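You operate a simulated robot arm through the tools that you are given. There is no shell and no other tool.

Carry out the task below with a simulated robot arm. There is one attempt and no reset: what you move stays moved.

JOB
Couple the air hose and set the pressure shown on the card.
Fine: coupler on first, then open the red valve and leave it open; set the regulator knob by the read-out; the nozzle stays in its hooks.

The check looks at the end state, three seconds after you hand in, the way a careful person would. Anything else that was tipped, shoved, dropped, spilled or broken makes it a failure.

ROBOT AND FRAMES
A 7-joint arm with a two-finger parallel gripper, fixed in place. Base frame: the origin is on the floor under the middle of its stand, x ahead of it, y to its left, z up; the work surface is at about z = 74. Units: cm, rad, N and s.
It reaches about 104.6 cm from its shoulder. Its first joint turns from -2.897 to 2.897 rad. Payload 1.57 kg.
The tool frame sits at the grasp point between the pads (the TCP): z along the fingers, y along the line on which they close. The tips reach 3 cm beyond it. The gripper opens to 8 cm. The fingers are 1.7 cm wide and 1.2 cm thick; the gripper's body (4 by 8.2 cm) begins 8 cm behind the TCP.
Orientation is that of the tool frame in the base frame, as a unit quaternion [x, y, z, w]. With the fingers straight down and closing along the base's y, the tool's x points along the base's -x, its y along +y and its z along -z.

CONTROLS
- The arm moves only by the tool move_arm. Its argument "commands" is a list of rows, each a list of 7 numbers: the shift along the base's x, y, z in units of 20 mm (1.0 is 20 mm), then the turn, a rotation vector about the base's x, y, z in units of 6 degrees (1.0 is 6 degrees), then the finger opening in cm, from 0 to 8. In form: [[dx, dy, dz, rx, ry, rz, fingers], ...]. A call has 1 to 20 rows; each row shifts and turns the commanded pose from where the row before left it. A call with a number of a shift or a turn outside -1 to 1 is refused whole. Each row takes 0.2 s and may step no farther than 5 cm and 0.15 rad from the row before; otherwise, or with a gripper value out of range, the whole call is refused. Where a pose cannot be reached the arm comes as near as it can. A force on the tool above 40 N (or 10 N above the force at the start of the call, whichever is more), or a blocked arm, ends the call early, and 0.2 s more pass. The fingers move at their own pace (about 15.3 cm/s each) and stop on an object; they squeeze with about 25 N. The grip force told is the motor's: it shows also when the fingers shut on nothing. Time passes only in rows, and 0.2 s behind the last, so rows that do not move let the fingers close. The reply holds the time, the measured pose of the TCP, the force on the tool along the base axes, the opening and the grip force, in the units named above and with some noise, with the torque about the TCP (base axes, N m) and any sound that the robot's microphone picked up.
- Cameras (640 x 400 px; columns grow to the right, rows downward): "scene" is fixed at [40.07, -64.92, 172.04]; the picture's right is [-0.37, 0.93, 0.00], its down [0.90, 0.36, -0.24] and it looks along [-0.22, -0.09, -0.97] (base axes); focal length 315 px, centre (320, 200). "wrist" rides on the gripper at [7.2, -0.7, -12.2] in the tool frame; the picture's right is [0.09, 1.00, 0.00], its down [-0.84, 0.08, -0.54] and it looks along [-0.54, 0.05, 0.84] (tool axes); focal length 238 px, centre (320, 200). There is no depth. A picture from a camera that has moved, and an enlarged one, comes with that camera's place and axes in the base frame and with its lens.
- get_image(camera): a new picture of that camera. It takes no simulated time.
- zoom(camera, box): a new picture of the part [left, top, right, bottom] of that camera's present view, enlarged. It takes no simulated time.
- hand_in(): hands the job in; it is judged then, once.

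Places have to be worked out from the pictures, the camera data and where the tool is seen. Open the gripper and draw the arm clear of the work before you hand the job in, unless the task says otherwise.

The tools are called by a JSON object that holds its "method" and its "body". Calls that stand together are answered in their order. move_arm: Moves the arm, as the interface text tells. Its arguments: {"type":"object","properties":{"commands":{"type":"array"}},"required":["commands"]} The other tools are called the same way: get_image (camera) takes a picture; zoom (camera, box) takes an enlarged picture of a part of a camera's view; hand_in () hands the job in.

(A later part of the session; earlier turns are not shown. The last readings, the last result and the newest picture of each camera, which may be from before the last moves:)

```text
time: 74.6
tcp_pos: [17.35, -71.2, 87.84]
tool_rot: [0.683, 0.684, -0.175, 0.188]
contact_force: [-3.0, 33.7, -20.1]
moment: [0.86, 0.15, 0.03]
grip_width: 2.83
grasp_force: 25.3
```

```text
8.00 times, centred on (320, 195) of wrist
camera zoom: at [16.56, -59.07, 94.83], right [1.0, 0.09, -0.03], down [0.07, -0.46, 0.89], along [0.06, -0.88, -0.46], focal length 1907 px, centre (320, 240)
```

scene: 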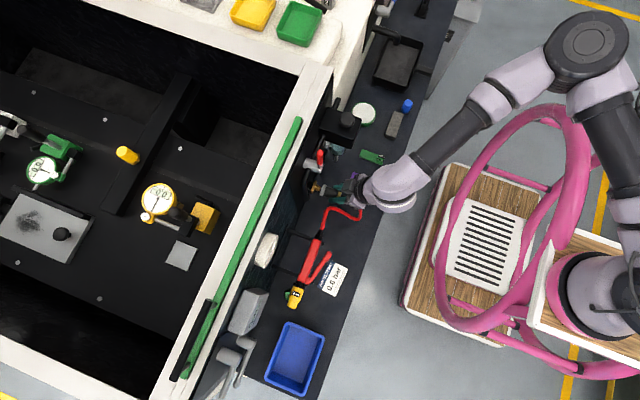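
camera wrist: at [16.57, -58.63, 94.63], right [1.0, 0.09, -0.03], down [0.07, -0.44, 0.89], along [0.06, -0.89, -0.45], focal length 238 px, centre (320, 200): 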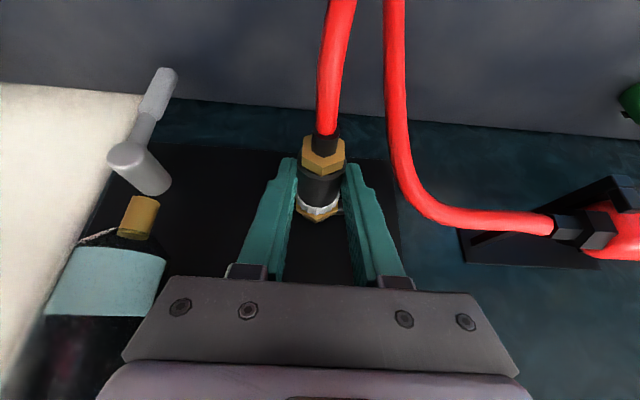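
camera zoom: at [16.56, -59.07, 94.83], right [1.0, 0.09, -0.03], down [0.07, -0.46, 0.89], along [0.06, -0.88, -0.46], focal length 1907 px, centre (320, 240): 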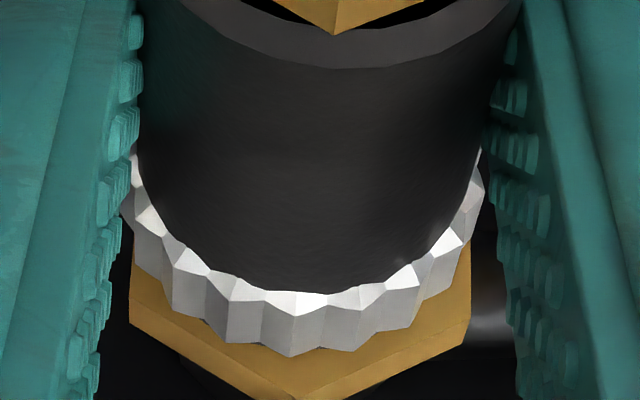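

Measured from both cameras, the coupler axis seems pitched about 3–4° mouth-down. I back off about 1 cm, pitch the hand by 3.5° to raise the mouth, and check the edges again.

{"method": "move_arm", "body": {"commands": [[0, 0.2, -0.02, 0, 0, 0, 2.5], [0, 0.25, 0, 0, 0, 0, 2.5], [0, 0.25, -0.05, -0.58, 0, 0, 2.5], [0, 0, 0, 0, 0, 0, 2.5]]}}

{"method": "zoom", "body": {"camera": "scene", "box": [310, 175, 334, 193]}}

{"method": "zoom", "body": {"camera": "wrist", "box": [280, 140, 360, 230]}}

```text
time: 75.6
tcp_pos: [17.36, -70.15, 88.01]
tool_rot: [0.676, 0.678, -0.199, 0.21]
contact_force: [-0.1, 0.4, -1.0]
moment: [0.02, -0.01, 0.01]
grip_width: 2.83
grasp_force: 25.4
```

```text
16.00 times, centred on (322, 184) of scene
camera zoom: at [40.07, -64.92, 172.04], right [-0.37, 0.93, 0.0], down [0.9, 0.36, -0.24], along [-0.22, -0.09, -0.97], focal length 5036 px, centre (288, 456)
```

zoom: 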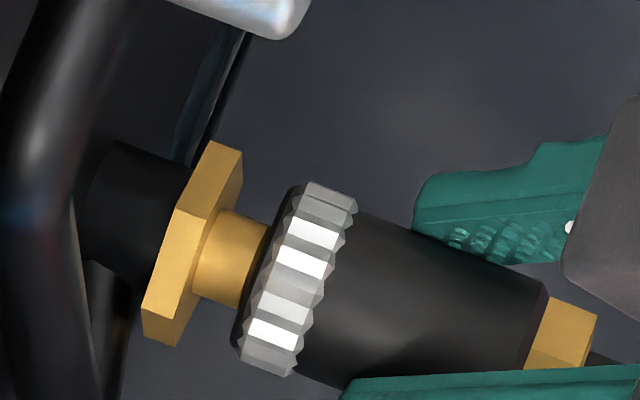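

```text
4.44 times, centred on (320, 185) of wrist
camera zoom: at [16.51, -57.55, 94.12], right [1.0, 0.08, -0.04], down [0.07, -0.39, 0.92], along [0.06, -0.92, -0.4], focal length 1059 px, centre (320, 267)
```

zoom: 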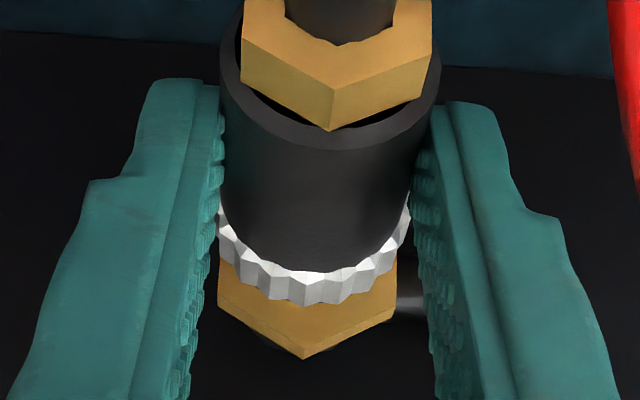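

By the scene view the coupler axis is now parallel to the nipple's within about 1°, and the forces are near zero. I push again in chunks.

{"method": "move_arm", "body": {"commands": [[0, -0.15, 0, 0, 0, 0, 2.5], [0, -0.15, 0, 0, 0, 0, 2.5], [0, -0.1, 0, 0, 0, 0, 2.5], [0, 0, 0, 0, 0, 0, 2.5]]}}

{"method": "zoom", "body": {"camera": "scene", "box": [310, 175, 334, 193]}}

```text
time: 76.6
tcp_pos: [17.21, -70.82, 87.92]
tool_rot: [0.675, 0.678, -0.199, 0.211]
contact_force: [1.5, 4.7, 17.9]
moment: [-0.55, 0.02, 0.06]
grip_width: 2.86
grasp_force: 25.0
```

```text
16.00 times, centred on (322, 184) of scene
camera zoom: at [40.07, -64.92, 172.04], right [-0.37, 0.93, 0.0], down [0.9, 0.36, -0.24], along [-0.22, -0.09, -0.97], focal length 5036 px, centre (288, 456)
```

zoom: 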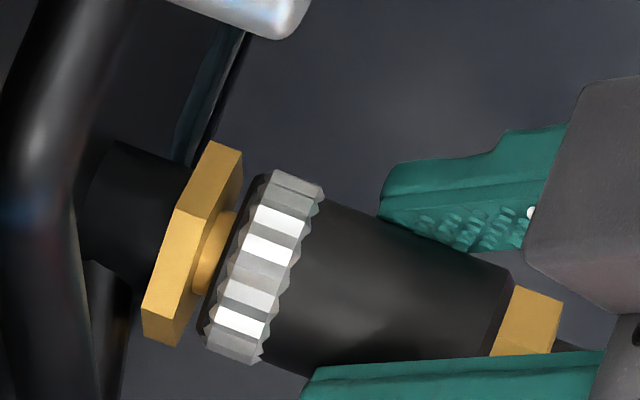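

Upward load of 18 N again, so the mouth is too low in this pose. I raise by 0.15 cm, and re-read.

{"method": "move_arm", "body": {"commands": [[0, 0, 0.08, 0, 0, 0, 2.5], [0, 0, 0, 0, 0, 0, 2.5]]}}

```text
time: 77.2
tcp_pos: [17.31, -70.81, 87.92]
tool_rot: [0.676, 0.677, -0.199, 0.211]
contact_force: [-0.1, 3.0, 9.7]
moment: [-0.3, -0.01, -0.04]
grip_width: 2.85
grasp_force: 25.0
```

{"method": "move_arm", "body": {"commands": [[0, 0, 0.08, 0, 0, 0, 2.5], [0, 0, 0, 0, 0, 0, 2.5]]}}

```text
time: 77.8
tcp_pos: [17.29, -70.84, 88.01]
tool_rot: [0.676, 0.678, -0.198, 0.21]
contact_force: [0.8, -0.2, -0.9]
moment: [0.01, 0.03, 0.02]
grip_width: 2.84
grasp_force: 24.3
```

Forces are zero in this position. Now I push axially in small increments with readings.

{"method": "move_arm", "body": {"commands": [[0, -0.08, 0.01, 0, 0, 0, 2.5], [0, -0.08, 0.01, 0, 0, 0, 2.5], [0, 0, 0, 0, 0, 0, 2.5]]}}

{"method": "zoom", "body": {"camera": "scene", "box": [310, 175, 334, 193]}}

```text
time: 78.6
tcp_pos: [17.38, -71.12, 88.17]
tool_rot: [0.676, 0.679, -0.197, 0.209]
contact_force: [-0.5, 20.0, -4.0]
moment: [0.3, 0.01, 0.03]
grip_width: 2.86
grasp_force: 24.9
```

```text
16.00 times, centred on (322, 184) of scene
camera zoom: at [40.07, -64.92, 172.04], right [-0.37, 0.93, 0.0], down [0.9, 0.36, -0.24], along [-0.22, -0.09, -0.97], focal length 5036 px, centre (288, 456)
```

zoom: 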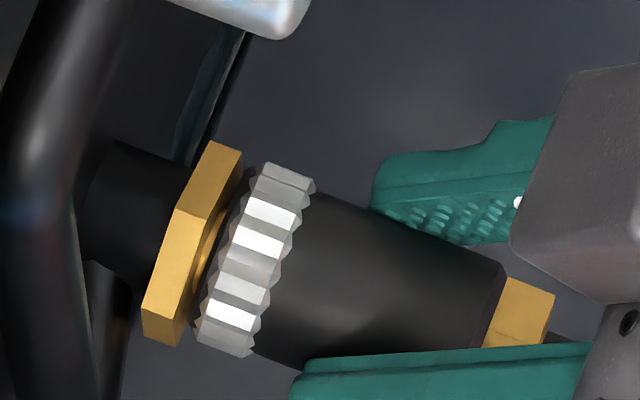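

20 N nearly pure axial and the lip almost on the hex. I push a little more.

{"method": "move_arm", "body": {"commands": [[0, -0.05, -0.01, 0, 0, 0, 2.5], [0, 0, 0, 0, 0, 0, 2.5]]}}

{"method": "move_arm", "body": {"commands": [[0, -0.05, 0, 0, 0, 0, 2.5], [0, 0, 0, 0, 0, 0, 2.5]]}}

```text
time: 79.2
tcp_pos: [17.23, -71.05, 88.09]
tool_rot: [0.676, 0.678, -0.198, 0.21]
contact_force: [-4.8, 34.0, -0.6]
moment: [0.8, 0.14, 0.02]
grip_width: 2.86
grasp_force: 24.8
```

```text
time: 79.8
tcp_pos: [17.35, -71.34, 88.2]
tool_rot: [0.675, 0.678, -0.199, 0.211]
contact_force: [-6.7, 19.9, -6.1]
moment: [0.4, 0.15, -0.09]
grip_width: 2.87
grasp_force: 25.6
```

The force dropped from 34 to 20 N as the TCP advanced 0.3 cm – either it clicked deeper or the pads slipped. I look.

{"method": "zoom", "body": {"camera": "scene", "box": [310, 175, 334, 193]}}

{"method": "zoom", "body": {"camera": "wrist", "box": [280, 140, 360, 230]}}

```text
16.00 times, centred on (322, 184) of scene
camera zoom: at [40.07, -64.92, 172.04], right [-0.37, 0.93, 0.0], down [0.9, 0.36, -0.24], along [-0.22, -0.09, -0.97], focal length 5036 px, centre (288, 456)
```

zoom: 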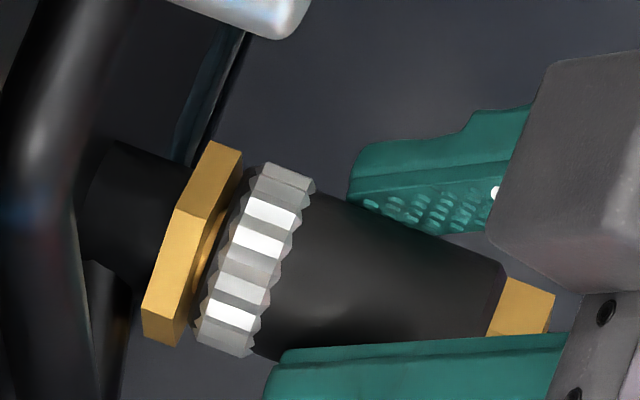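

```text
4.44 times, centred on (320, 185) of wrist
camera zoom: at [16.52, -58.79, 94.45], right [1.0, 0.08, -0.04], down [0.07, -0.4, 0.92], along [0.06, -0.91, -0.4], focal length 1059 px, centre (320, 267)
```

zoom: 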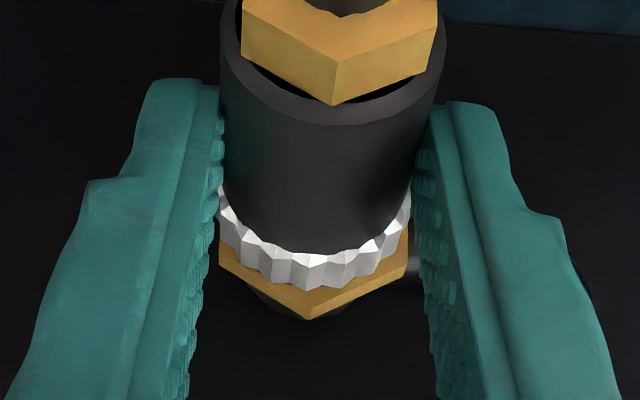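

The pads slipped again while the coupler stayed at its stop. I repeat the gentle pull test after this well-aligned push.

{"method": "move_arm", "body": {"commands": [[0, 0.12, 0, 0, 0, 0, 2.5], [0, 0.12, 0, 0, 0, 0, 2.5], [0, 0.12, 0, 0, 0, 0, 2.5], [0, 0, 0, 0, 0, 0, 2.5]]}}

{"method": "zoom", "body": {"camera": "scene", "box": [310, 175, 334, 193]}}

```text
time: 80.8
tcp_pos: [17.44, -70.6, 88.2]
tool_rot: [0.676, 0.678, -0.198, 0.211]
contact_force: [-0.3, 0.1, -1.3]
moment: [-0.04, 0.01, -0.03]
grip_width: 2.9
grasp_force: 25.2
```

```text
16.00 times, centred on (322, 184) of scene
camera zoom: at [40.07, -64.92, 172.04], right [-0.37, 0.93, 0.0], down [0.9, 0.36, -0.24], along [-0.22, -0.09, -0.97], focal length 5036 px, centre (288, 456)
```

zoom: 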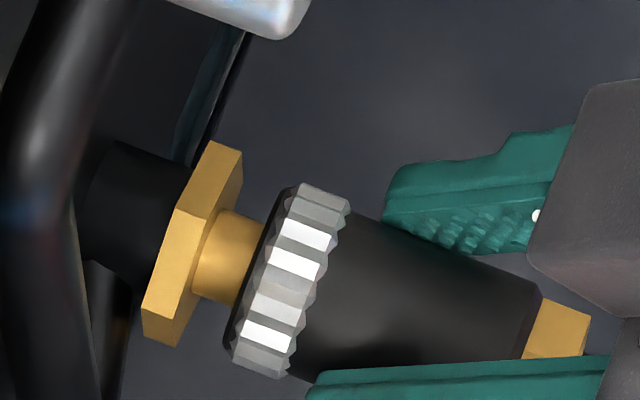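

It still slides off, and a gap of about 1.5 mm remains at the stop, so the rigid grip may be holding the coupler slightly skewed. My idea: seat it to the stop, loosen the grip so it can self-align on the nipple, and then push on the hex from behind. First seat it again.

{"method": "move_arm", "body": {"commands": [[0, -0.12, 0, 0, 0, 0, 2.5], [0, -0.12, 0, 0, 0, 0, 2.5], [0, -0.1, -0.02, 0, 0, 0, 2.5], [0, 0, 0, 0, 0, 0, 2.5]]}}

{"method": "zoom", "body": {"camera": "scene", "box": [310, 175, 334, 193]}}

```text
time: 81.8
tcp_pos: [17.37, -71.32, 88.05]
tool_rot: [0.677, 0.678, -0.198, 0.209]
contact_force: [0.8, 0.5, -0.5]
moment: [0.01, -0.02, 0.0]
grip_width: 2.86
grasp_force: 25.2
```

```text
16.00 times, centred on (322, 184) of scene
camera zoom: at [40.07, -64.92, 172.04], right [-0.37, 0.93, 0.0], down [0.9, 0.36, -0.24], along [-0.22, -0.09, -0.97], focal length 5036 px, centre (288, 456)
```

zoom: 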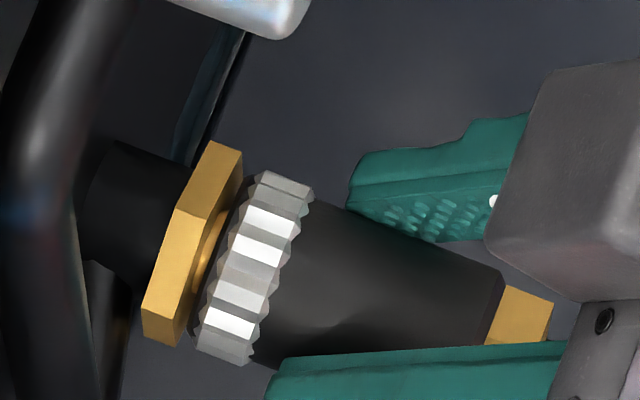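

Nearly at the stop with zero side forces. I nudge to light contact, then loosen the fingers slightly (keeping them around the coupler as a cage) and see whether it stays and self-aligns.

{"method": "move_arm", "body": {"commands": [[0, -0.06, 0.03, 0, 0, 0, 2.5], [0, 0, 0, 0, 0, 0, 2.5], [0, 0, 0, 0, 0, 0, 3.1], [0, 0, 0, 0, 0, 0, 3.2]]}}

{"method": "zoom", "body": {"camera": "scene", "box": [310, 175, 334, 193]}}

{"method": "zoom", "body": {"camera": "wrist", "box": [280, 140, 360, 230]}}

```text
time: 82.8
tcp_pos: [17.52, -71.36, 88.2]
tool_rot: [0.676, 0.677, -0.199, 0.21]
contact_force: [0.4, -0.2, -0.3]
moment: [0.03, 0.0, 0.0]
grip_width: 3.16
grasp_force: 0.0
```

```text
16.00 times, centred on (322, 184) of scene
camera zoom: at [40.07, -64.92, 172.04], right [-0.37, 0.93, 0.0], down [0.9, 0.36, -0.24], along [-0.22, -0.09, -0.97], focal length 5036 px, centre (288, 456)
```

zoom: 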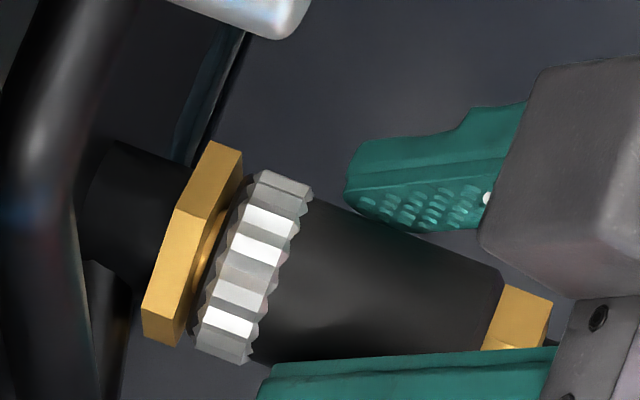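

```text
4.44 times, centred on (320, 185) of wrist
camera zoom: at [16.61, -58.88, 94.4], right [1.0, 0.09, -0.04], down [0.07, -0.4, 0.92], along [0.06, -0.91, -0.4], focal length 1059 px, centre (320, 267)
```

zoom: 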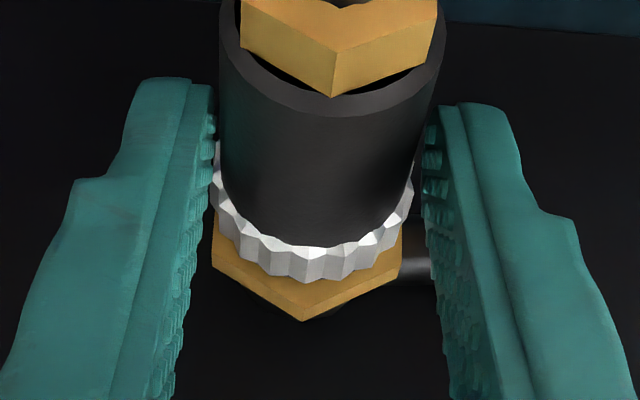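

It stays on the nipple by itself. I now slide the open fingers back behind the gold hex (collar and hose between them), ready to push the hex from behind.

{"method": "move_arm", "body": {"commands": [[-0.03, 0.45, 0, 0, 0, 0, 3.2], [-0.02, 0.45, 0, 0, 0, 0, 3.2], [0, 0.5, 0, 0, 0, 0, 3.2], [0, 0.5, 0, 0, 0, 0, 3.2], [0, 0.5, 0, 0, 0, 0, 3.2], [0, 0, 0, 0, 0, 0, 3.2]]}}

{"method": "zoom", "body": {"camera": "scene", "box": [310, 175, 342, 199]}}

{"method": "zoom", "body": {"camera": "wrist", "box": [260, 120, 380, 240]}}

```text
time: 84.2
tcp_pos: [17.33, -66.6, 88.15]
tool_rot: [0.676, 0.678, -0.199, 0.21]
contact_force: [-0.6, -0.2, -0.5]
moment: [0.03, 0.01, 0.01]
grip_width: 3.2
grasp_force: 0.0
```

```text
16.00 times, centred on (326, 187) of scene
camera zoom: at [40.07, -64.92, 172.04], right [-0.37, 0.93, 0.0], down [0.9, 0.36, -0.24], along [-0.22, -0.09, -0.97], focal length 5036 px, centre (224, 408)
```

zoom: 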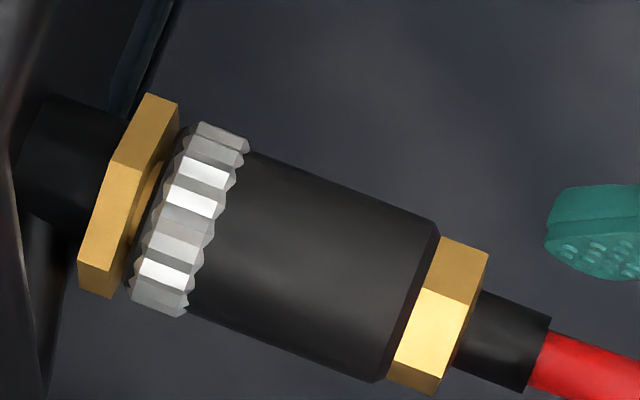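

```text
3.33 times, centred on (320, 180) of wrist
camera zoom: at [16.51, -53.9, 94.35], right [1.0, 0.09, -0.04], down [0.07, -0.4, 0.92], along [0.06, -0.91, -0.4], focal length 794 px, centre (320, 267)
```

zoom: 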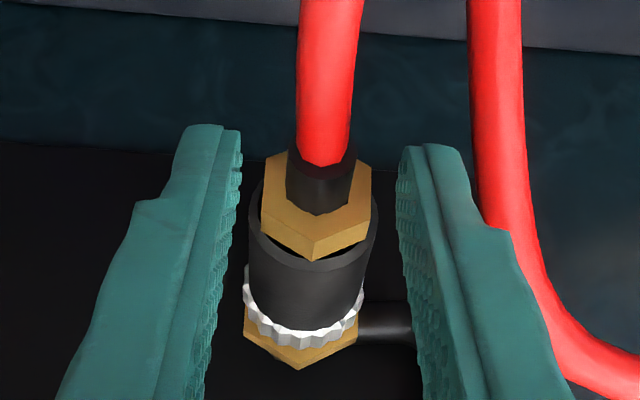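

The coupler hangs freely on the nipple, well aligned, with about 2–3 mm gap. The fingers are centred around the hose behind the hex; I narrow them to 1.8 cm (collar is ~1.5, hex ~2.3), lower slightly, and push the hex forward.

{"method": "move_arm", "body": {"commands": [[0, 0, -0.1, 0, 0, 0, 2.4], [0, 0, 0, 0, 0, 0, 1.8], [0, 0, 0, 0, 0, 0, 1.8]]}}

{"method": "zoom", "body": {"camera": "wrist", "box": [260, 120, 380, 240]}}

{"method": "zoom", "body": {"camera": "scene", "box": [310, 175, 342, 199]}}

```text
time: 85.0
tcp_pos: [17.25, -66.58, 88.01]
tool_rot: [0.676, 0.678, -0.198, 0.21]
contact_force: [0.3, 0.1, 0.6]
moment: [-0.01, 0.04, -0.01]
grip_width: 1.79
grasp_force: 0.1
```

```text
3.33 times, centred on (320, 180) of wrist
camera zoom: at [16.49, -54.01, 94.15], right [1.0, 0.09, -0.04], down [0.07, -0.4, 0.92], along [0.06, -0.91, -0.4], focal length 794 px, centre (320, 267)
```

zoom: 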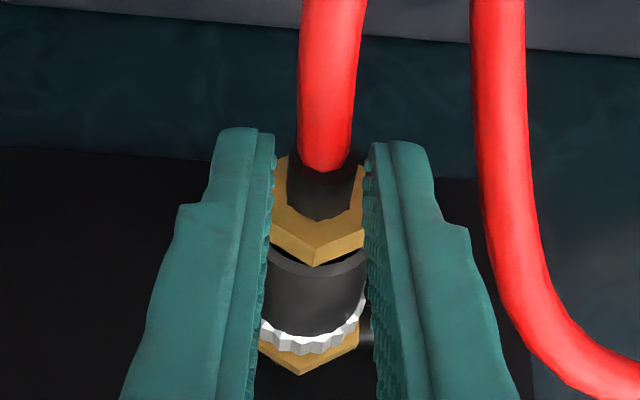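

```text
16.00 times, centred on (326, 187) of scene
camera zoom: at [40.07, -64.92, 172.04], right [-0.37, 0.93, 0.0], down [0.9, 0.36, -0.24], along [-0.22, -0.09, -0.97], focal length 5036 px, centre (224, 408)
```

zoom: 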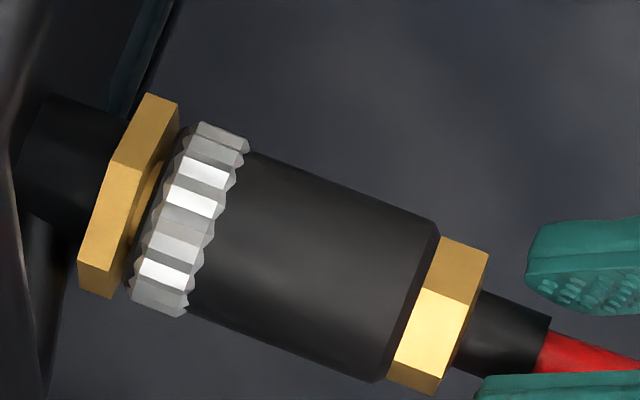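

The fingers straddle the hose with 0.7 cm to the hex. I advance until they press on the hex and keep increasing the axial push.

{"method": "move_arm", "body": {"commands": [[0, -0.15, 0, 0, 0, 0, 1.8], [0, -0.15, 0, 0, 0, 0, 1.8], [0, -0.1, 0, 0, 0, 0, 1.8], [0, -0.1, 0, 0, 0, 0, 1.8], [0, 0, 0, 0, 0, 0, 1.8]]}}

{"method": "zoom", "body": {"camera": "scene", "box": [310, 175, 342, 199]}}

```text
time: 85.6
tcp_pos: [17.39, -66.86, 87.69]
tool_rot: [0.677, 0.679, -0.194, 0.208]
contact_force: [0.0, 11.5, 1.6]
moment: [0.18, -0.02, 0.02]
grip_width: 1.77
grasp_force: 0.0
stopped in row 3: the force on the tool passed its limit at 46 N (the readings are from after the stop); the commanded pose is now the measured one
```

```text
16.00 times, centred on (326, 187) of scene
camera zoom: at [40.07, -64.92, 172.04], right [-0.37, 0.93, 0.0], down [0.9, 0.36, -0.24], along [-0.22, -0.09, -0.97], focal length 5036 px, centre (224, 408)
```

zoom: 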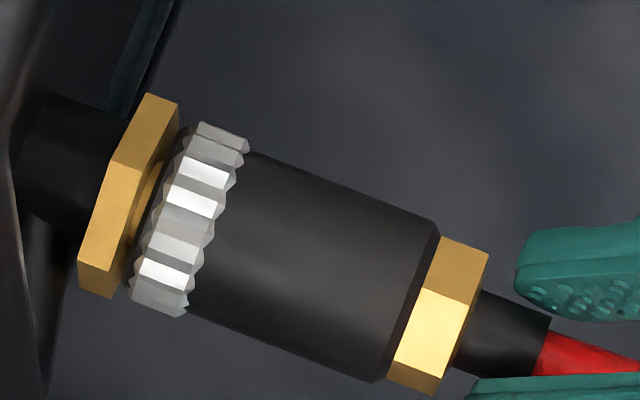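

The push reached 46 N right away, yet the coupler didn't move at all, at the same place as the earlier stop. Perhaps it has locked now that it was let go; I test by gripping the collar lightly and pulling back a few millimetres.

{"method": "move_arm", "body": {"commands": [[0, 0.05, 0.1, 0, 0, 0, 1.8], [0, 0, 0, 0, 0, 0, 1.0], [0, 0, 0, 0, 0, 0, 1.0], [0, 0, 0, 0, 0, 0, 1.0]]}}

{"method": "zoom", "body": {"camera": "wrist", "box": [260, 120, 380, 240]}}

```text
time: 86.6
tcp_pos: [17.36, -66.76, 88.07]
tool_rot: [0.677, 0.678, -0.196, 0.208]
contact_force: [2.3, 7.0, -1.3]
moment: [0.15, -0.07, 0.1]
grip_width: 1.16
grasp_force: 0.7
```

```text
3.33 times, centred on (320, 180) of wrist
camera zoom: at [16.6, -54.2, 94.28], right [1.0, 0.08, -0.03], down [0.07, -0.4, 0.91], along [0.06, -0.91, -0.41], focal length 794 px, centre (320, 267)
```

zoom: 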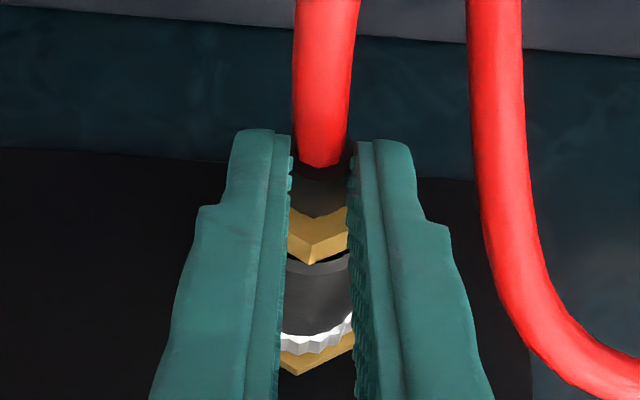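

Fingers closed to 1.16 cm on the hose or collar but with little force yet. I close further and then pull gently.

{"method": "move_arm", "body": {"commands": [[0, 0, 0, 0, 0, 0, 0.3], [0, 0, 0, 0, 0, 0, 0.3]]}}

{"method": "zoom", "body": {"camera": "scene", "box": [310, 175, 342, 199]}}

```text
time: 87.2
tcp_pos: [17.39, -66.84, 88.06]
tool_rot: [0.677, 0.678, -0.196, 0.208]
contact_force: [1.9, 7.8, 0.0]
moment: [0.14, -0.09, 0.06]
grip_width: 0.52
grasp_force: 1.1
```

```text
16.00 times, centred on (326, 187) of scene
camera zoom: at [40.07, -64.92, 172.04], right [-0.37, 0.93, 0.0], down [0.9, 0.36, -0.24], along [-0.22, -0.09, -0.97], focal length 5036 px, centre (224, 408)
```

zoom: 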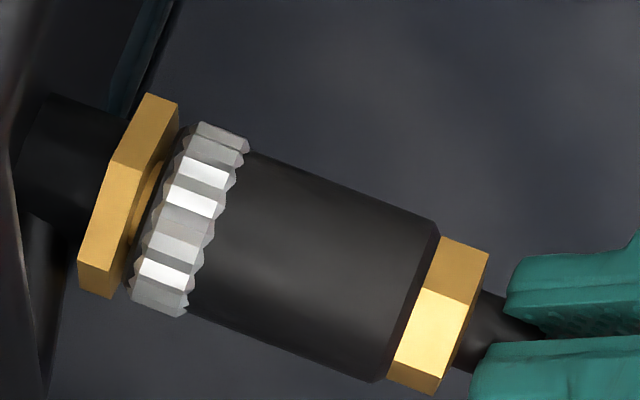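

The fingers closed through to 0.5 cm, so the hose and collar offer no solid grip. I back off, open, move forward onto the body, and do the pull test there.

{"method": "move_arm", "body": {"commands": [[0, 0.25, 0.05, 0, 0, 0, 0.5], [0, 0, 0, 0, 0, 0, 2.0], [0, 0, 0, 0, 0, 0, 3.3], [0, 0, 0, 0, 0, 0, 3.3]]}}

{"method": "zoom", "body": {"camera": "wrist", "box": [260, 120, 380, 240]}}

```text
time: 88.2
tcp_pos: [17.33, -66.33, 88.06]
tool_rot: [0.677, 0.678, -0.196, 0.208]
contact_force: [0.4, -1.0, 0.1]
moment: [-0.01, 0.02, 0.0]
grip_width: 3.32
grasp_force: 0.0
```

```text
3.33 times, centred on (320, 180) of wrist
camera zoom: at [16.52, -53.79, 94.36], right [1.0, 0.08, -0.03], down [0.07, -0.4, 0.91], along [0.06, -0.91, -0.41], focal length 794 px, centre (320, 267)
```

zoom: 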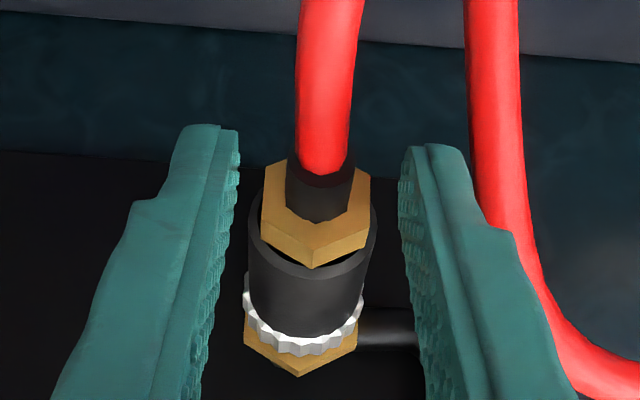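

Coupler still seated on the nipple with nothing holding it. I move the open fingers forward around the black body and grip it.

{"method": "move_arm", "body": {"commands": [[0, -0.5, 0, 0, 0, 0, 3.3], [0, -0.5, 0, 0, 0, 0, 3.3], [0, -0.5, -0.05, 0, 0, 0, 3.3], [0, -0.5, 0, 0, 0, 0, 3.3], [0, 0, 0, 0, 0, 0, 3.3], [0, 0, 0, 0, 0, 0, 2.5], [0, 0, 0, 0, 0, 0, 2.5]]}}

{"method": "move_arm", "body": {"commands": [[0, 0.1, 0, 0, 0, 0, 2.5], [0, 0.1, 0, 0, 0, 0, 2.5], [0, 0, 0, 0, 0, 0, 2.5]]}}

{"method": "zoom", "body": {"camera": "scene", "box": [310, 175, 334, 193]}}

```text
time: 89.8
tcp_pos: [17.37, -70.23, 87.9]
tool_rot: [0.677, 0.678, -0.196, 0.208]
contact_force: [1.1, -0.5, -0.6]
moment: [0.08, -0.04, 0.04]
grip_width: 2.86
grasp_force: 25.0
```

```text
time: 90.6
tcp_pos: [17.33, -69.79, 87.97]
tool_rot: [0.677, 0.678, -0.196, 0.207]
contact_force: [0.8, 0.3, 0.1]
moment: [0.0, 0.04, -0.01]
grip_width: 2.85
grasp_force: 25.2
```

```text
16.00 times, centred on (322, 184) of scene
camera zoom: at [40.07, -64.92, 172.04], right [-0.37, 0.93, 0.0], down [0.9, 0.36, -0.24], along [-0.22, -0.09, -0.97], focal length 5036 px, centre (288, 456)
```

zoom: 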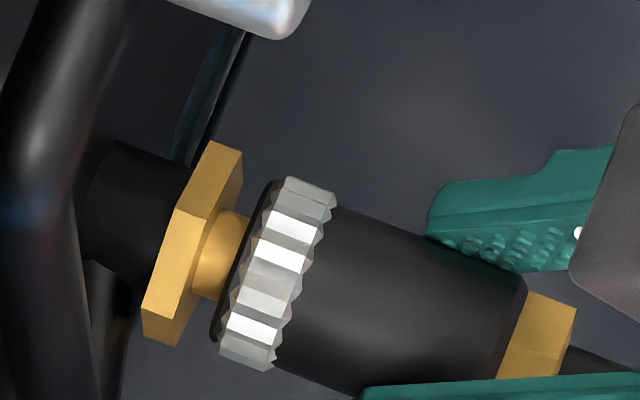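

It still slides off freely, so it wants something more, perhaps a sustained firm push. I push with the grip until the fingers bear on the ring, raising the force in small steps while watching the side loads.

{"method": "move_arm", "body": {"commands": [[0, -0.15, 0, 0, 0, 0, 2.5], [0, -0.15, 0, 0, 0, 0, 2.5], [0, -0.1, 0, 0, 0, 0, 2.5], [0, 0, 0, 0, 0, 0, 2.5]]}}

{"method": "move_arm", "body": {"commands": [[0, -0.1, 0.02, 0, 0, 0, 2.5], [0, -0.1, 0.02, 0, 0, 0, 2.5], [0, 0, 0, 0, 0, 0, 2.5]]}}

```text
time: 91.6
tcp_pos: [17.44, -70.44, 87.95]
tool_rot: [0.678, 0.678, -0.195, 0.207]
contact_force: [-4.0, 22.3, 0.2]
moment: [0.52, 0.1, -0.05]
grip_width: 2.86
grasp_force: 24.9
```

```text
time: 92.4
tcp_pos: [17.41, -70.91, 88.16]
tool_rot: [0.677, 0.678, -0.195, 0.207]
contact_force: [0.4, 19.1, -8.7]
moment: [0.62, 0.02, 0.02]
grip_width: 2.86
grasp_force: 25.4
```

{"method": "move_arm", "body": {"commands": [[0, -0.08, -0.03, 0, 0, 0, 2.5], [0, -0.08, 0, 0, 0, 0, 2.5], [0, 0, 0, 0, 0, 0, 2.5]]}}

{"method": "zoom", "body": {"camera": "wrist", "box": [280, 130, 360, 220]}}

{"method": "zoom", "body": {"camera": "scene", "box": [310, 175, 334, 193]}}

```text
time: 93.0
tcp_pos: [17.49, -71.12, 88.17]
tool_rot: [0.677, 0.679, -0.194, 0.208]
contact_force: [-2.2, 17.7, 14.0]
moment: [-0.32, 0.12, 0.02]
grip_width: 2.87
grasp_force: 24.3
stopped in row 2: the force on the tool passed its limit at 44 N (the readings are from after the stop); the commanded pose is now the measured one
```

```text
4.44 times, centred on (320, 175) of wrist
camera zoom: at [16.59, -58.55, 94.34], right [1.0, 0.08, -0.03], down [0.06, -0.41, 0.91], along [0.06, -0.91, -0.41], focal length 1059 px, centre (320, 311)
```

zoom: 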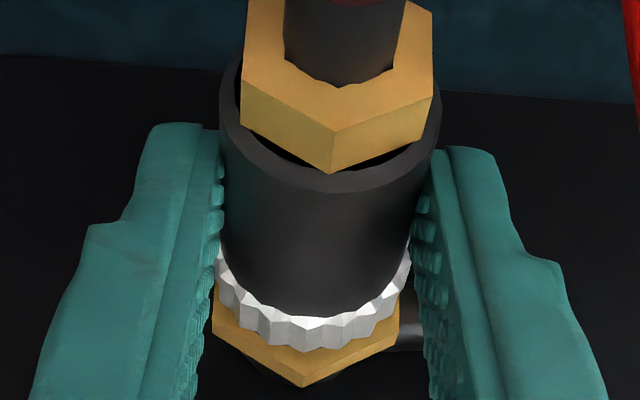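

```text
16.00 times, centred on (322, 184) of scene
camera zoom: at [40.07, -64.92, 172.04], right [-0.37, 0.93, 0.0], down [0.9, 0.36, -0.24], along [-0.22, -0.09, -0.97], focal length 5036 px, centre (288, 456)
```

zoom: 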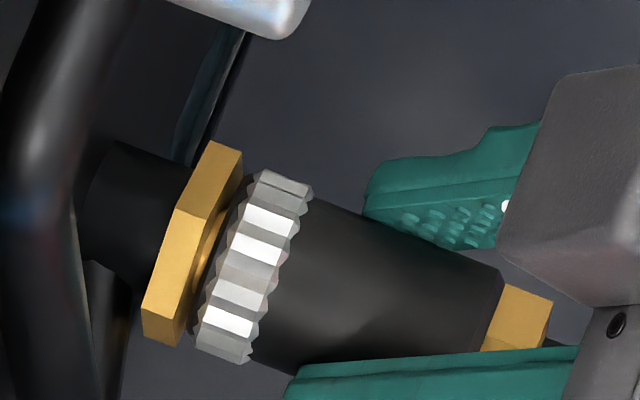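

Still no latch. The nipple has visible clearance in the bore, so the coupler may be off-centre. I'll back off 3 mm and find the true centre by feel: probe up/down and sideways for contact.

{"method": "move_arm", "body": {"commands": [[0, 0.2, 0, 0, 0, 0, 2.5], [0, 0, 0, 0, 0, 0, 2.5]]}}

{"method": "move_arm", "body": {"commands": [[0, 0, 0.06, 0, 0, 0, 2.5], [0, 0, 0, 0, 0, 0, 2.5]]}}

{"method": "move_arm", "body": {"commands": [[0, 0, 0.06, 0, 0, 0, 2.5], [0, 0, 0, 0, 0, 0, 2.5]]}}

{"method": "move_arm", "body": {"commands": [[0, 0, 0.06, 0, 0, 0, 2.5], [0, 0, 0, 0, 0, 0, 2.5]]}}

```text
time: 93.6
tcp_pos: [17.42, -70.81, 88.09]
tool_rot: [0.677, 0.679, -0.194, 0.208]
contact_force: [0.8, -1.1, 4.3]
moment: [-0.19, 0.02, -0.01]
grip_width: 2.88
grasp_force: 24.7
```

```text
time: 94.2
tcp_pos: [17.45, -70.71, 88.04]
tool_rot: [0.677, 0.679, -0.193, 0.207]
contact_force: [0.6, 0.2, 0.5]
moment: [0.01, -0.01, -0.02]
grip_width: 2.85
grasp_force: 25.3
```

```text
time: 94.8
tcp_pos: [17.37, -70.8, 88.16]
tool_rot: [0.677, 0.679, -0.193, 0.207]
contact_force: [0.0, -0.5, -2.8]
moment: [0.12, -0.01, 0.04]
grip_width: 2.82
grasp_force: 24.9
```

```text
time: 95.4
tcp_pos: [17.4, -70.77, 88.09]
tool_rot: [0.678, 0.679, -0.193, 0.206]
contact_force: [-1.2, 2.1, -11.0]
moment: [0.52, 0.07, -0.02]
grip_width: 2.84
grasp_force: 25.1
```

In z the free play is narrow, centred at commanded z ≈ 88.30. I return there and probe x the same way.

{"method": "move_arm", "body": {"commands": [[0, 0, -0.115, 0, 0, 0, 2.5], [0, 0, 0, 0, 0, 0, 2.5]]}}

{"method": "move_arm", "body": {"commands": [[0.06, 0, 0, 0, 0, 0, 2.5], [0, 0, 0, 0, 0, 0, 2.5]]}}

{"method": "move_arm", "body": {"commands": [[-0.12, 0, 0, 0, 0, 0, 2.5], [0, 0, 0, 0, 0, 0, 2.5]]}}

{"method": "move_arm", "body": {"commands": [[-0.06, 0, 0, 0, 0, 0, 2.5], [0, 0, 0, 0, 0, 0, 2.5]]}}

```text
time: 96.0
tcp_pos: [17.41, -70.88, 88.22]
tool_rot: [0.677, 0.679, -0.194, 0.207]
contact_force: [-0.1, 0.4, -3.7]
moment: [0.16, 0.0, 0.02]
grip_width: 2.84
grasp_force: 25.7
```

```text
time: 96.6
tcp_pos: [17.57, -70.79, 88.12]
tool_rot: [0.677, 0.679, -0.194, 0.207]
contact_force: [-0.4, -0.5, -0.1]
moment: [0.02, -0.01, -0.02]
grip_width: 2.84
grasp_force: 24.5
```

```text
time: 97.2
tcp_pos: [17.27, -70.59, 88.18]
tool_rot: [0.677, 0.679, -0.195, 0.207]
contact_force: [5.5, -2.3, -2.9]
moment: [0.12, -0.07, 0.16]
grip_width: 2.86
grasp_force: 24.6
```

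```text
time: 97.8
tcp_pos: [17.3, -70.66, 88.14]
tool_rot: [0.677, 0.68, -0.193, 0.207]
contact_force: [11.8, 4.7, -0.3]
moment: [0.12, -0.22, 0.46]
grip_width: 2.84
grasp_force: 25.0
```

{"method": "move_arm", "body": {"commands": [[0.24, 0, 0, 0, 0, 0, 2.5], [0, 0, 0, 0, 0, 0, 2.5]]}}

{"method": "move_arm", "body": {"commands": [[0.06, 0, 0, 0, 0, 0, 2.5], [0, 0, 0, 0, 0, 0, 2.5]]}}

```text
time: 98.4
tcp_pos: [17.63, -70.75, 88.13]
tool_rot: [0.677, 0.679, -0.194, 0.207]
contact_force: [-1.7, -0.4, -0.4]
moment: [0.01, 0.01, -0.01]
grip_width: 2.86
grasp_force: 24.8
```

```text
time: 99.0
tcp_pos: [17.66, -70.87, 88.11]
tool_rot: [0.678, 0.678, -0.195, 0.207]
contact_force: [-13.3, -0.2, 2.1]
moment: [-0.11, 0.33, -0.46]
grip_width: 2.87
grasp_force: 24.9
```

The x play is centred at commanded x ≈ 17.58, so the earlier pushes were about 0.2 cm off to -x. I centre there and push again.

{"method": "move_arm", "body": {"commands": [[-0.135, 0, 0, 0, 0, 0, 2.5], [0, 0, 0, 0, 0, 0, 2.5]]}}

{"method": "move_arm", "body": {"commands": [[0, -0.1, 0, 0, 0, 0, 2.5], [0, -0.1, 0, 0, 0, 0, 2.5], [0, -0.08, 0, 0, 0, 0, 2.5], [0, 0, 0, 0, 0, 0, 2.5]]}}

{"method": "zoom", "body": {"camera": "scene", "box": [310, 175, 334, 193]}}

```text
time: 99.6
tcp_pos: [17.62, -70.77, 88.11]
tool_rot: [0.678, 0.679, -0.195, 0.206]
contact_force: [-2.4, 0.3, 0.4]
moment: [-0.02, 0.05, -0.15]
grip_width: 2.85
grasp_force: 24.7
```

```text
time: 100.6
tcp_pos: [17.51, -71.13, 87.94]
tool_rot: [0.679, 0.678, -0.193, 0.206]
contact_force: [-1.6, 29.4, 3.8]
moment: [0.88, 0.02, -0.01]
grip_width: 2.85
grasp_force: 25.2
```

```text
16.00 times, centred on (322, 184) of scene
camera zoom: at [40.07, -64.92, 172.04], right [-0.37, 0.93, 0.0], down [0.9, 0.36, -0.24], along [-0.22, -0.09, -0.97], focal length 5036 px, centre (288, 456)
```

zoom: 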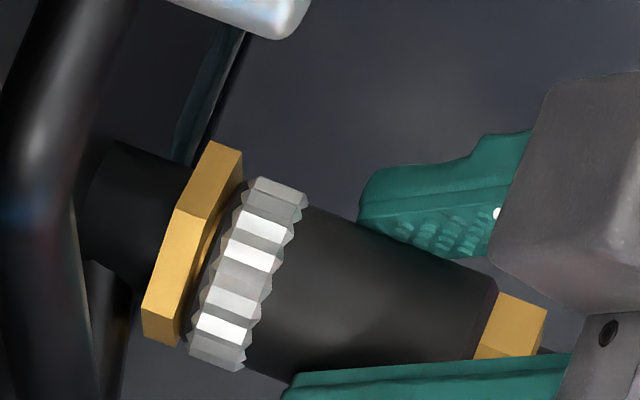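

By geometry the coupler is now truly centred and slightly deeper than before, at 29 N of nearly pure axial force. I add a bit more and hold.

{"method": "move_arm", "body": {"commands": [[0, -0.03, 0.02, 0, 0, 0, 2.5], [0, 0, 0, 0, 0, 0, 2.5], [0, 0, 0, 0, 0, 0, 2.5], [0, 0, 0, 0, 0, 0, 2.5]]}}

{"method": "move_arm", "body": {"commands": [[0, 0.12, 0, 0, 0, 0, 2.5], [0, 0.12, 0, 0, 0, 0, 2.5], [0, 0.12, 0, 0, 0, 0, 2.5], [0, 0, 0, 0, 0, 0, 2.5]]}}

{"method": "zoom", "body": {"camera": "scene", "box": [310, 175, 334, 193]}}

```text
time: 101.3
tcp_pos: [17.62, -71.06, 88.09]
tool_rot: [0.679, 0.678, -0.192, 0.206]
contact_force: [-2.6, 15.4, 10.3]
moment: [0.13, 0.11, -0.1]
grip_width: 2.82
grasp_force: 25.3
stopped in row 3: the force on the tool passed its limit at 40 N (the readings are from after the stop); the commanded pose is now the measured one
```

```text
time: 102.3
tcp_pos: [17.57, -70.35, 87.92]
tool_rot: [0.679, 0.678, -0.193, 0.205]
contact_force: [-4.2, -2.1, 1.0]
moment: [-0.12, 0.08, -0.14]
grip_width: 2.84
grasp_force: 24.9
```

```text
16.00 times, centred on (322, 184) of scene
camera zoom: at [40.07, -64.92, 172.04], right [-0.37, 0.93, 0.0], down [0.9, 0.36, -0.24], along [-0.22, -0.09, -0.97], focal length 5036 px, centre (288, 456)
```

zoom: 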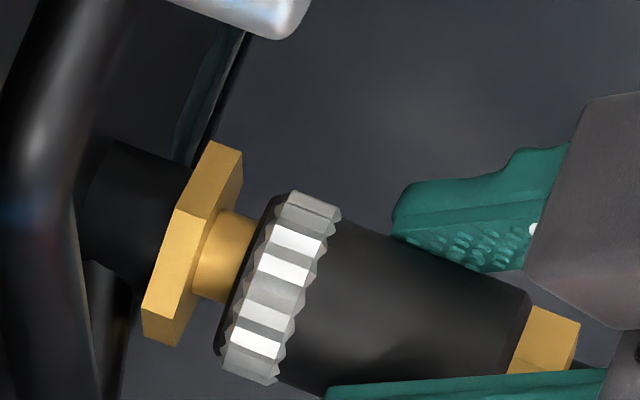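

It is centred now, yet still not latching at 40 N. I need a side view to see what stops it: I seat it lightly, let go (it stayed put on its own before), and lift the hand up and away to look from the side.

{"method": "move_arm", "body": {"commands": [[0, -0.12, 0.05, 0, 0, 0, 2.5], [0, -0.12, 0, 0, 0, 0, 2.5], [0, -0.12, 0, 0, 0, 0, 2.5], [0, 0, 0, 0, 0, 0, 2.5]]}}

{"method": "move_arm", "body": {"commands": [[0, 0, 0, 0, 0, 0, 3.2], [0, 0, 0, 0, 0, 0, 3.6], [0, 0.4, 0, 0, 0, 0, 3.6], [0, 0.5, 0.3, 0, 0, 0, 3.6], [0, 0.5, 0.6, 0, 0, 0, 3.6], [0, 0.5, 0.8, 0, 0, 0, 3.6], [0, 0.3, 0.8, 0, 0, 0, 3.6], [0, 0, 0, 0, 0, 0, 3.6]]}}

{"method": "get_image", "body": {"camera": "wrist"}}

{"method": "zoom", "body": {"camera": "scene", "box": [310, 175, 342, 199]}}

```text
time: 103.3
tcp_pos: [17.61, -71.08, 88.14]
tool_rot: [0.679, 0.679, -0.192, 0.205]
contact_force: [-6.5, 9.3, 3.4]
moment: [0.03, 0.18, -0.22]
grip_width: 2.84
grasp_force: 25.0
```

```text
time: 105.1
tcp_pos: [17.48, -66.74, 93.18]
tool_rot: [0.678, 0.679, -0.191, 0.205]
contact_force: [0.4, -0.1, 1.6]
moment: [0.01, 0.0, -0.01]
grip_width: 3.61
grasp_force: 0.1
```

```text
taken
camera wrist: at [16.71, -54.38, 99.57], right [1.0, 0.08, -0.03], down [0.06, -0.41, 0.91], along [0.06, -0.91, -0.42], focal length 238 px, centre (320, 200)
```

wrist: 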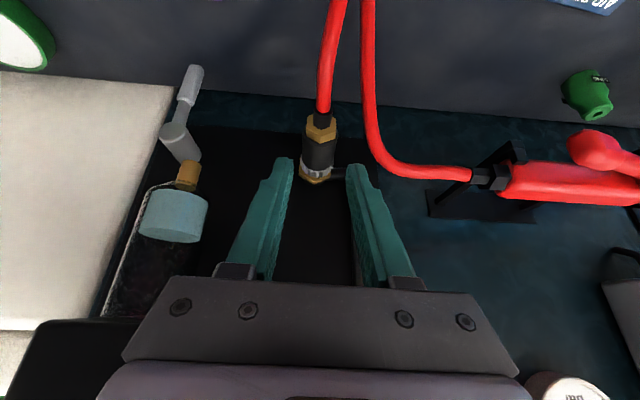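

```text
16.00 times, centred on (326, 187) of scene
camera zoom: at [40.07, -64.92, 172.04], right [-0.37, 0.93, 0.0], down [0.9, 0.36, -0.24], along [-0.22, -0.09, -0.97], focal length 5036 px, centre (224, 408)
```

zoom: 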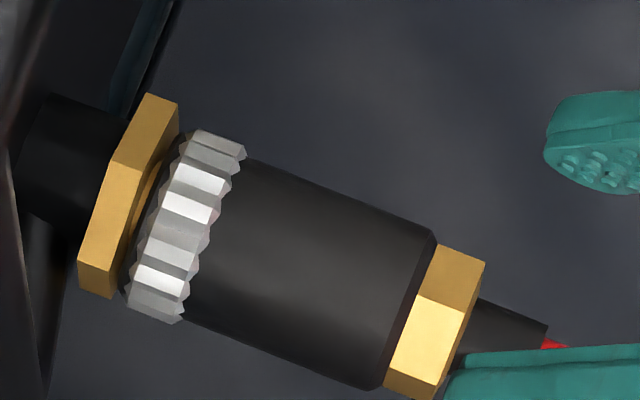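

The coupler stays on the nipple by itself. Now I swing the camera round to the left for an oblique side view.

{"method": "move_arm", "body": {"commands": [[-0.6, 0.35, 0, 0, 0, 1, 3.6], [-0.6, 0.35, 0, 0, 0, 1, 3.6], [-0.6, 0.35, 0, 0, 0, 1, 3.6], [-0.6, 0.35, -0.3, 0, 0, 1, 3.6]]}}

{"method": "move_arm", "body": {"commands": [[-0.6, 0.35, -0.5, 0, 0, 1, 3.6], [-0.6, 0.35, -0.5, 0, 0, 1, 3.6], [-0.6, 0.35, -0.5, 0, 0, 1, 3.6], [0, 0, 0, 0, 0, 0, 3.6]]}}

{"method": "get_image", "body": {"camera": "wrist"}}

```text
time: 106.1
tcp_pos: [12.54, -63.9, 92.46]
tool_rot: [0.522, 0.805, -0.145, 0.241]
contact_force: [0.0, 1.0, 1.2]
moment: [0.01, 0.01, -0.01]
grip_width: 3.57
grasp_force: 0.0
```

```text
time: 107.1
tcp_pos: [8.89, -61.87, 89.67]
tool_rot: [0.39, 0.877, -0.106, 0.261]
contact_force: [0.1, -0.2, 0.0]
moment: [0.04, 0.01, -0.03]
grip_width: 3.59
grasp_force: 0.1
```

```text
taken
camera wrist: at [-0.06, -53.16, 96.0], right [0.68, 0.73, -0.03], down [0.32, -0.26, 0.91], along [0.65, -0.63, -0.41], focal length 238 px, centre (320, 200)
```

wrist: 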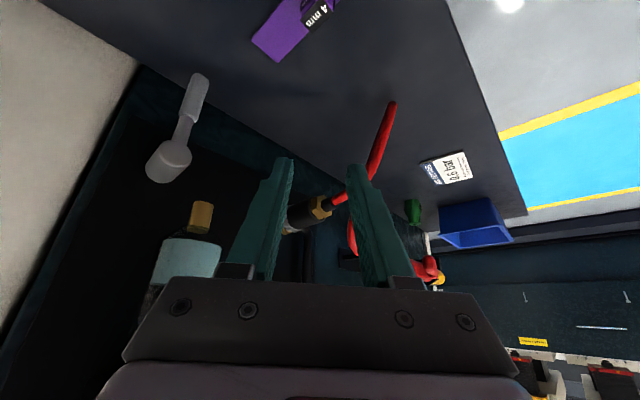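

The coupler is visible but one finger hides the mouth. I open the fingers wide and zoom.

{"method": "move_arm", "body": {"commands": [[0, 0, 0, 0, 0, 0, 6], [0, 0, 0, 0, 0, 0, 8], [0, 0, 0, 0, 0, 0, 8]]}}

{"method": "zoom", "body": {"camera": "wrist", "box": [240, 160, 380, 260]}}

```text
time: 107.9
tcp_pos: [8.98, -61.83, 89.64]
tool_rot: [0.391, 0.876, -0.107, 0.261]
contact_force: [0.0, -0.1, -0.3]
moment: [-0.02, 0.02, 0.02]
grip_width: 8.02
grasp_force: 0.1
```

```text
4.00 times, centred on (310, 210) of wrist
camera zoom: at [-0.04, -53.15, 96.01], right [0.68, 0.73, -0.03], down [0.32, -0.26, 0.91], along [0.65, -0.63, -0.42], focal length 953 px, centre (360, 160)
```

zoom: 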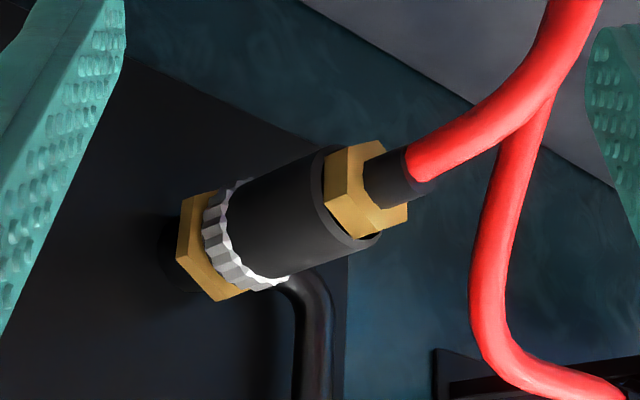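

{"method": "zoom", "body": {"camera": "wrist", "box": [275, 192, 345, 242]}}

{"method": "zoom", "body": {"camera": "wrist", "box": [278, 202, 318, 237]}}

```text
8.00 times, centred on (310, 217) of wrist
camera zoom: at [-0.04, -53.15, 96.01], right [0.68, 0.73, -0.03], down [0.32, -0.26, 0.91], along [0.65, -0.63, -0.42], focal length 1907 px, centre (400, 64)
```

zoom: 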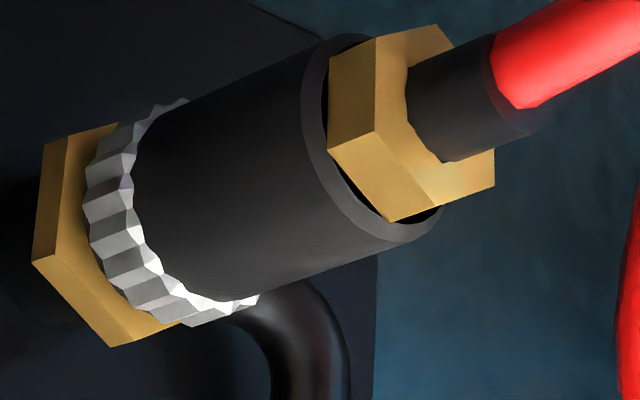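

```text
11.43 times, centred on (298, 220) of wrist
camera zoom: at [-0.04, -53.15, 96.01], right [0.68, 0.73, -0.03], down [0.32, -0.26, 0.91], along [0.65, -0.63, -0.42], focal length 2724 px, centre (571, -23)
```

zoom: 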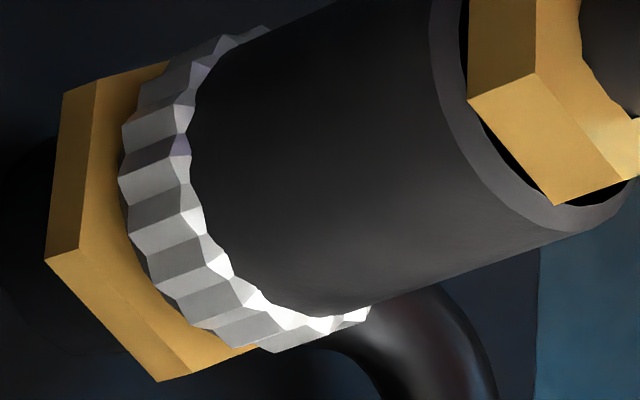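

From the side the coupler looks nearly flush; combining both views, it hangs about 1.8° back-down and 1.5° yawed. I'll go back, grip it, take out these angles, re-centre it by feel, and push again. First I return along the same path.

{"method": "move_arm", "body": {"commands": [[0.6, -0.35, 0.5, 0, 0, -1, 3.6], [0.6, -0.35, 0.5, 0, 0, -1, 3.6], [0.6, -0.35, 0.5, 0, 0, -1, 3.6], [0.6, -0.35, 0.3, 0, 0, -1, 3.6], [0.6, -0.35, 0, 0, 0, -1, 3.6], [0.6, -0.35, 0, 0, 0, -1, 3.6], [0.6, -0.35, 0, 0, 0, -1, 3.6], [0, 0, 0, 0, 0, 0, 3.6]]}}

{"method": "zoom", "body": {"camera": "wrist", "box": [260, 90, 400, 200]}}

```text
time: 109.7
tcp_pos: [17.58, -66.77, 92.88]
tool_rot: [0.679, 0.678, -0.193, 0.205]
contact_force: [0.6, -0.7, -0.2]
moment: [0.02, 0.02, 0.03]
grip_width: 3.59
grasp_force: 0.0
```

```text
3.64 times, centred on (330, 145) of wrist
camera zoom: at [16.72, -54.29, 99.33], right [1.0, 0.08, -0.03], down [0.06, -0.41, 0.91], along [0.06, -0.91, -0.42], focal length 867 px, centre (284, 400)
```

zoom: 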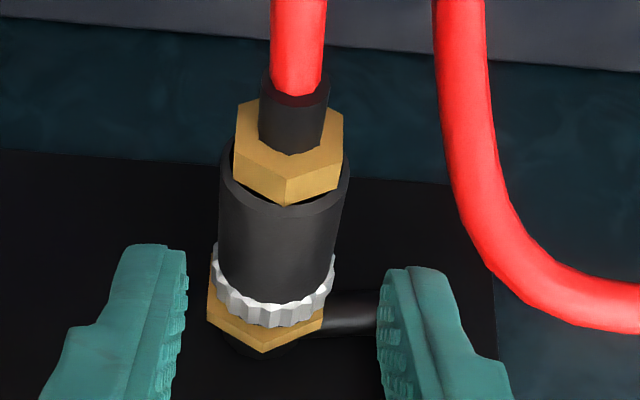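

Views conflict by a degree or so, so the angles are fine within ±2°. Force does seem to drive it deeper (ring gap shrank when I reached 29 N), so it may just need a stronger steady push. I'll push squarely on the back of the hex with nearly closed fingers, building force in small steps; first I lower into place behind the hex.

{"method": "move_arm", "body": {"commands": [[0, 0.15, -0.8, 0, 0, 0, 3.6], [0, 0, -0.8, 0, 0, 0, 3.6], [0, 0, -0.8, 0, 0, 0, 3.6], [0, 0, 0, 0, 0, 0, 2.0], [0, 0, 0, 0, 0, 0, 1.2], [0, 0, 0, 0, 0, 0, 1.2]]}}

{"method": "zoom", "body": {"camera": "wrist", "box": [260, 120, 380, 240]}}

{"method": "zoom", "body": {"camera": "scene", "box": [310, 175, 342, 199]}}

```text
time: 111.1
tcp_pos: [17.59, -66.73, 88.2]
tool_rot: [0.678, 0.679, -0.192, 0.206]
contact_force: [-0.8, -0.2, -0.3]
moment: [-0.01, -0.01, 0.01]
grip_width: 1.2
grasp_force: 0.0
```

```text
3.33 times, centred on (320, 180) of wrist
camera zoom: at [16.76, -54.15, 94.53], right [1.0, 0.08, -0.03], down [0.06, -0.41, 0.91], along [0.06, -0.91, -0.42], focal length 794 px, centre (320, 267)
```

zoom: 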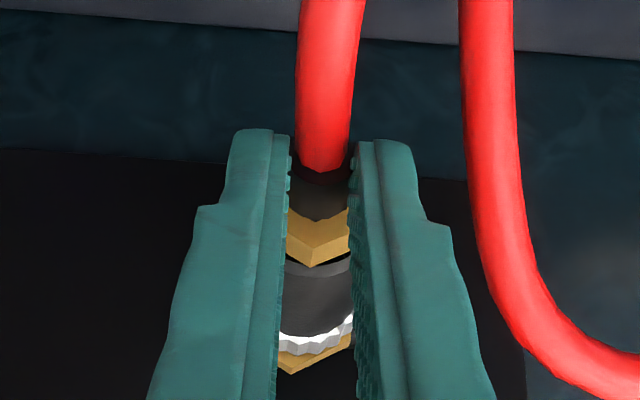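

```text
16.00 times, centred on (326, 187) of scene
camera zoom: at [40.07, -64.92, 172.04], right [-0.37, 0.93, 0.0], down [0.9, 0.36, -0.24], along [-0.22, -0.09, -0.97], focal length 5036 px, centre (224, 408)
```

zoom: 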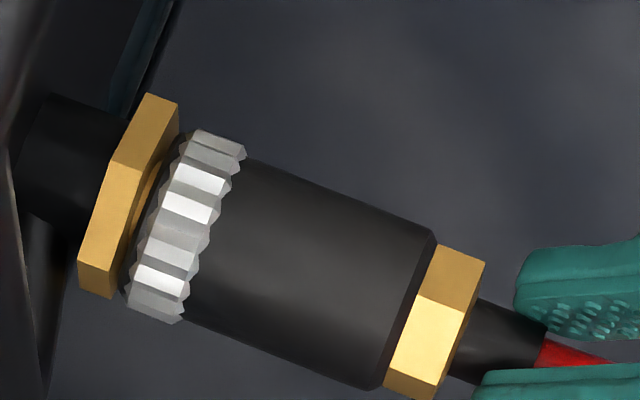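

Fingers are behind the hex. I push in small steps.

{"method": "move_arm", "body": {"commands": [[0, -0.06, -0.03, 0, 0, 0, 1.2], [0, -0.04, -0.02, 0, 0, 0, 1.2], [0, -0.04, 0, 0, 0, 0, 1.2], [0, 0, 0, 0, 0, 0, 1.2]]}}

{"method": "move_arm", "body": {"commands": [[0, -0.04, 0, 0, 0, 0, 1.2], [0, -0.04, 0, 0, 0, 0, 1.2], [0, 0, 0, 0, 0, 0, 1.2]]}}

```text
time: 112.1
tcp_pos: [17.56, -66.77, 88.14]
tool_rot: [0.679, 0.679, -0.192, 0.205]
contact_force: [-1.3, 8.2, 0.5]
moment: [0.15, 0.02, -0.06]
grip_width: 1.23
grasp_force: 0.0
```

```text
time: 112.9
tcp_pos: [17.52, -66.67, 88.09]
tool_rot: [0.679, 0.678, -0.192, 0.205]
contact_force: [-5.4, 27.2, 4.1]
moment: [0.49, 0.14, -0.15]
grip_width: 1.25
grasp_force: 0.2
```

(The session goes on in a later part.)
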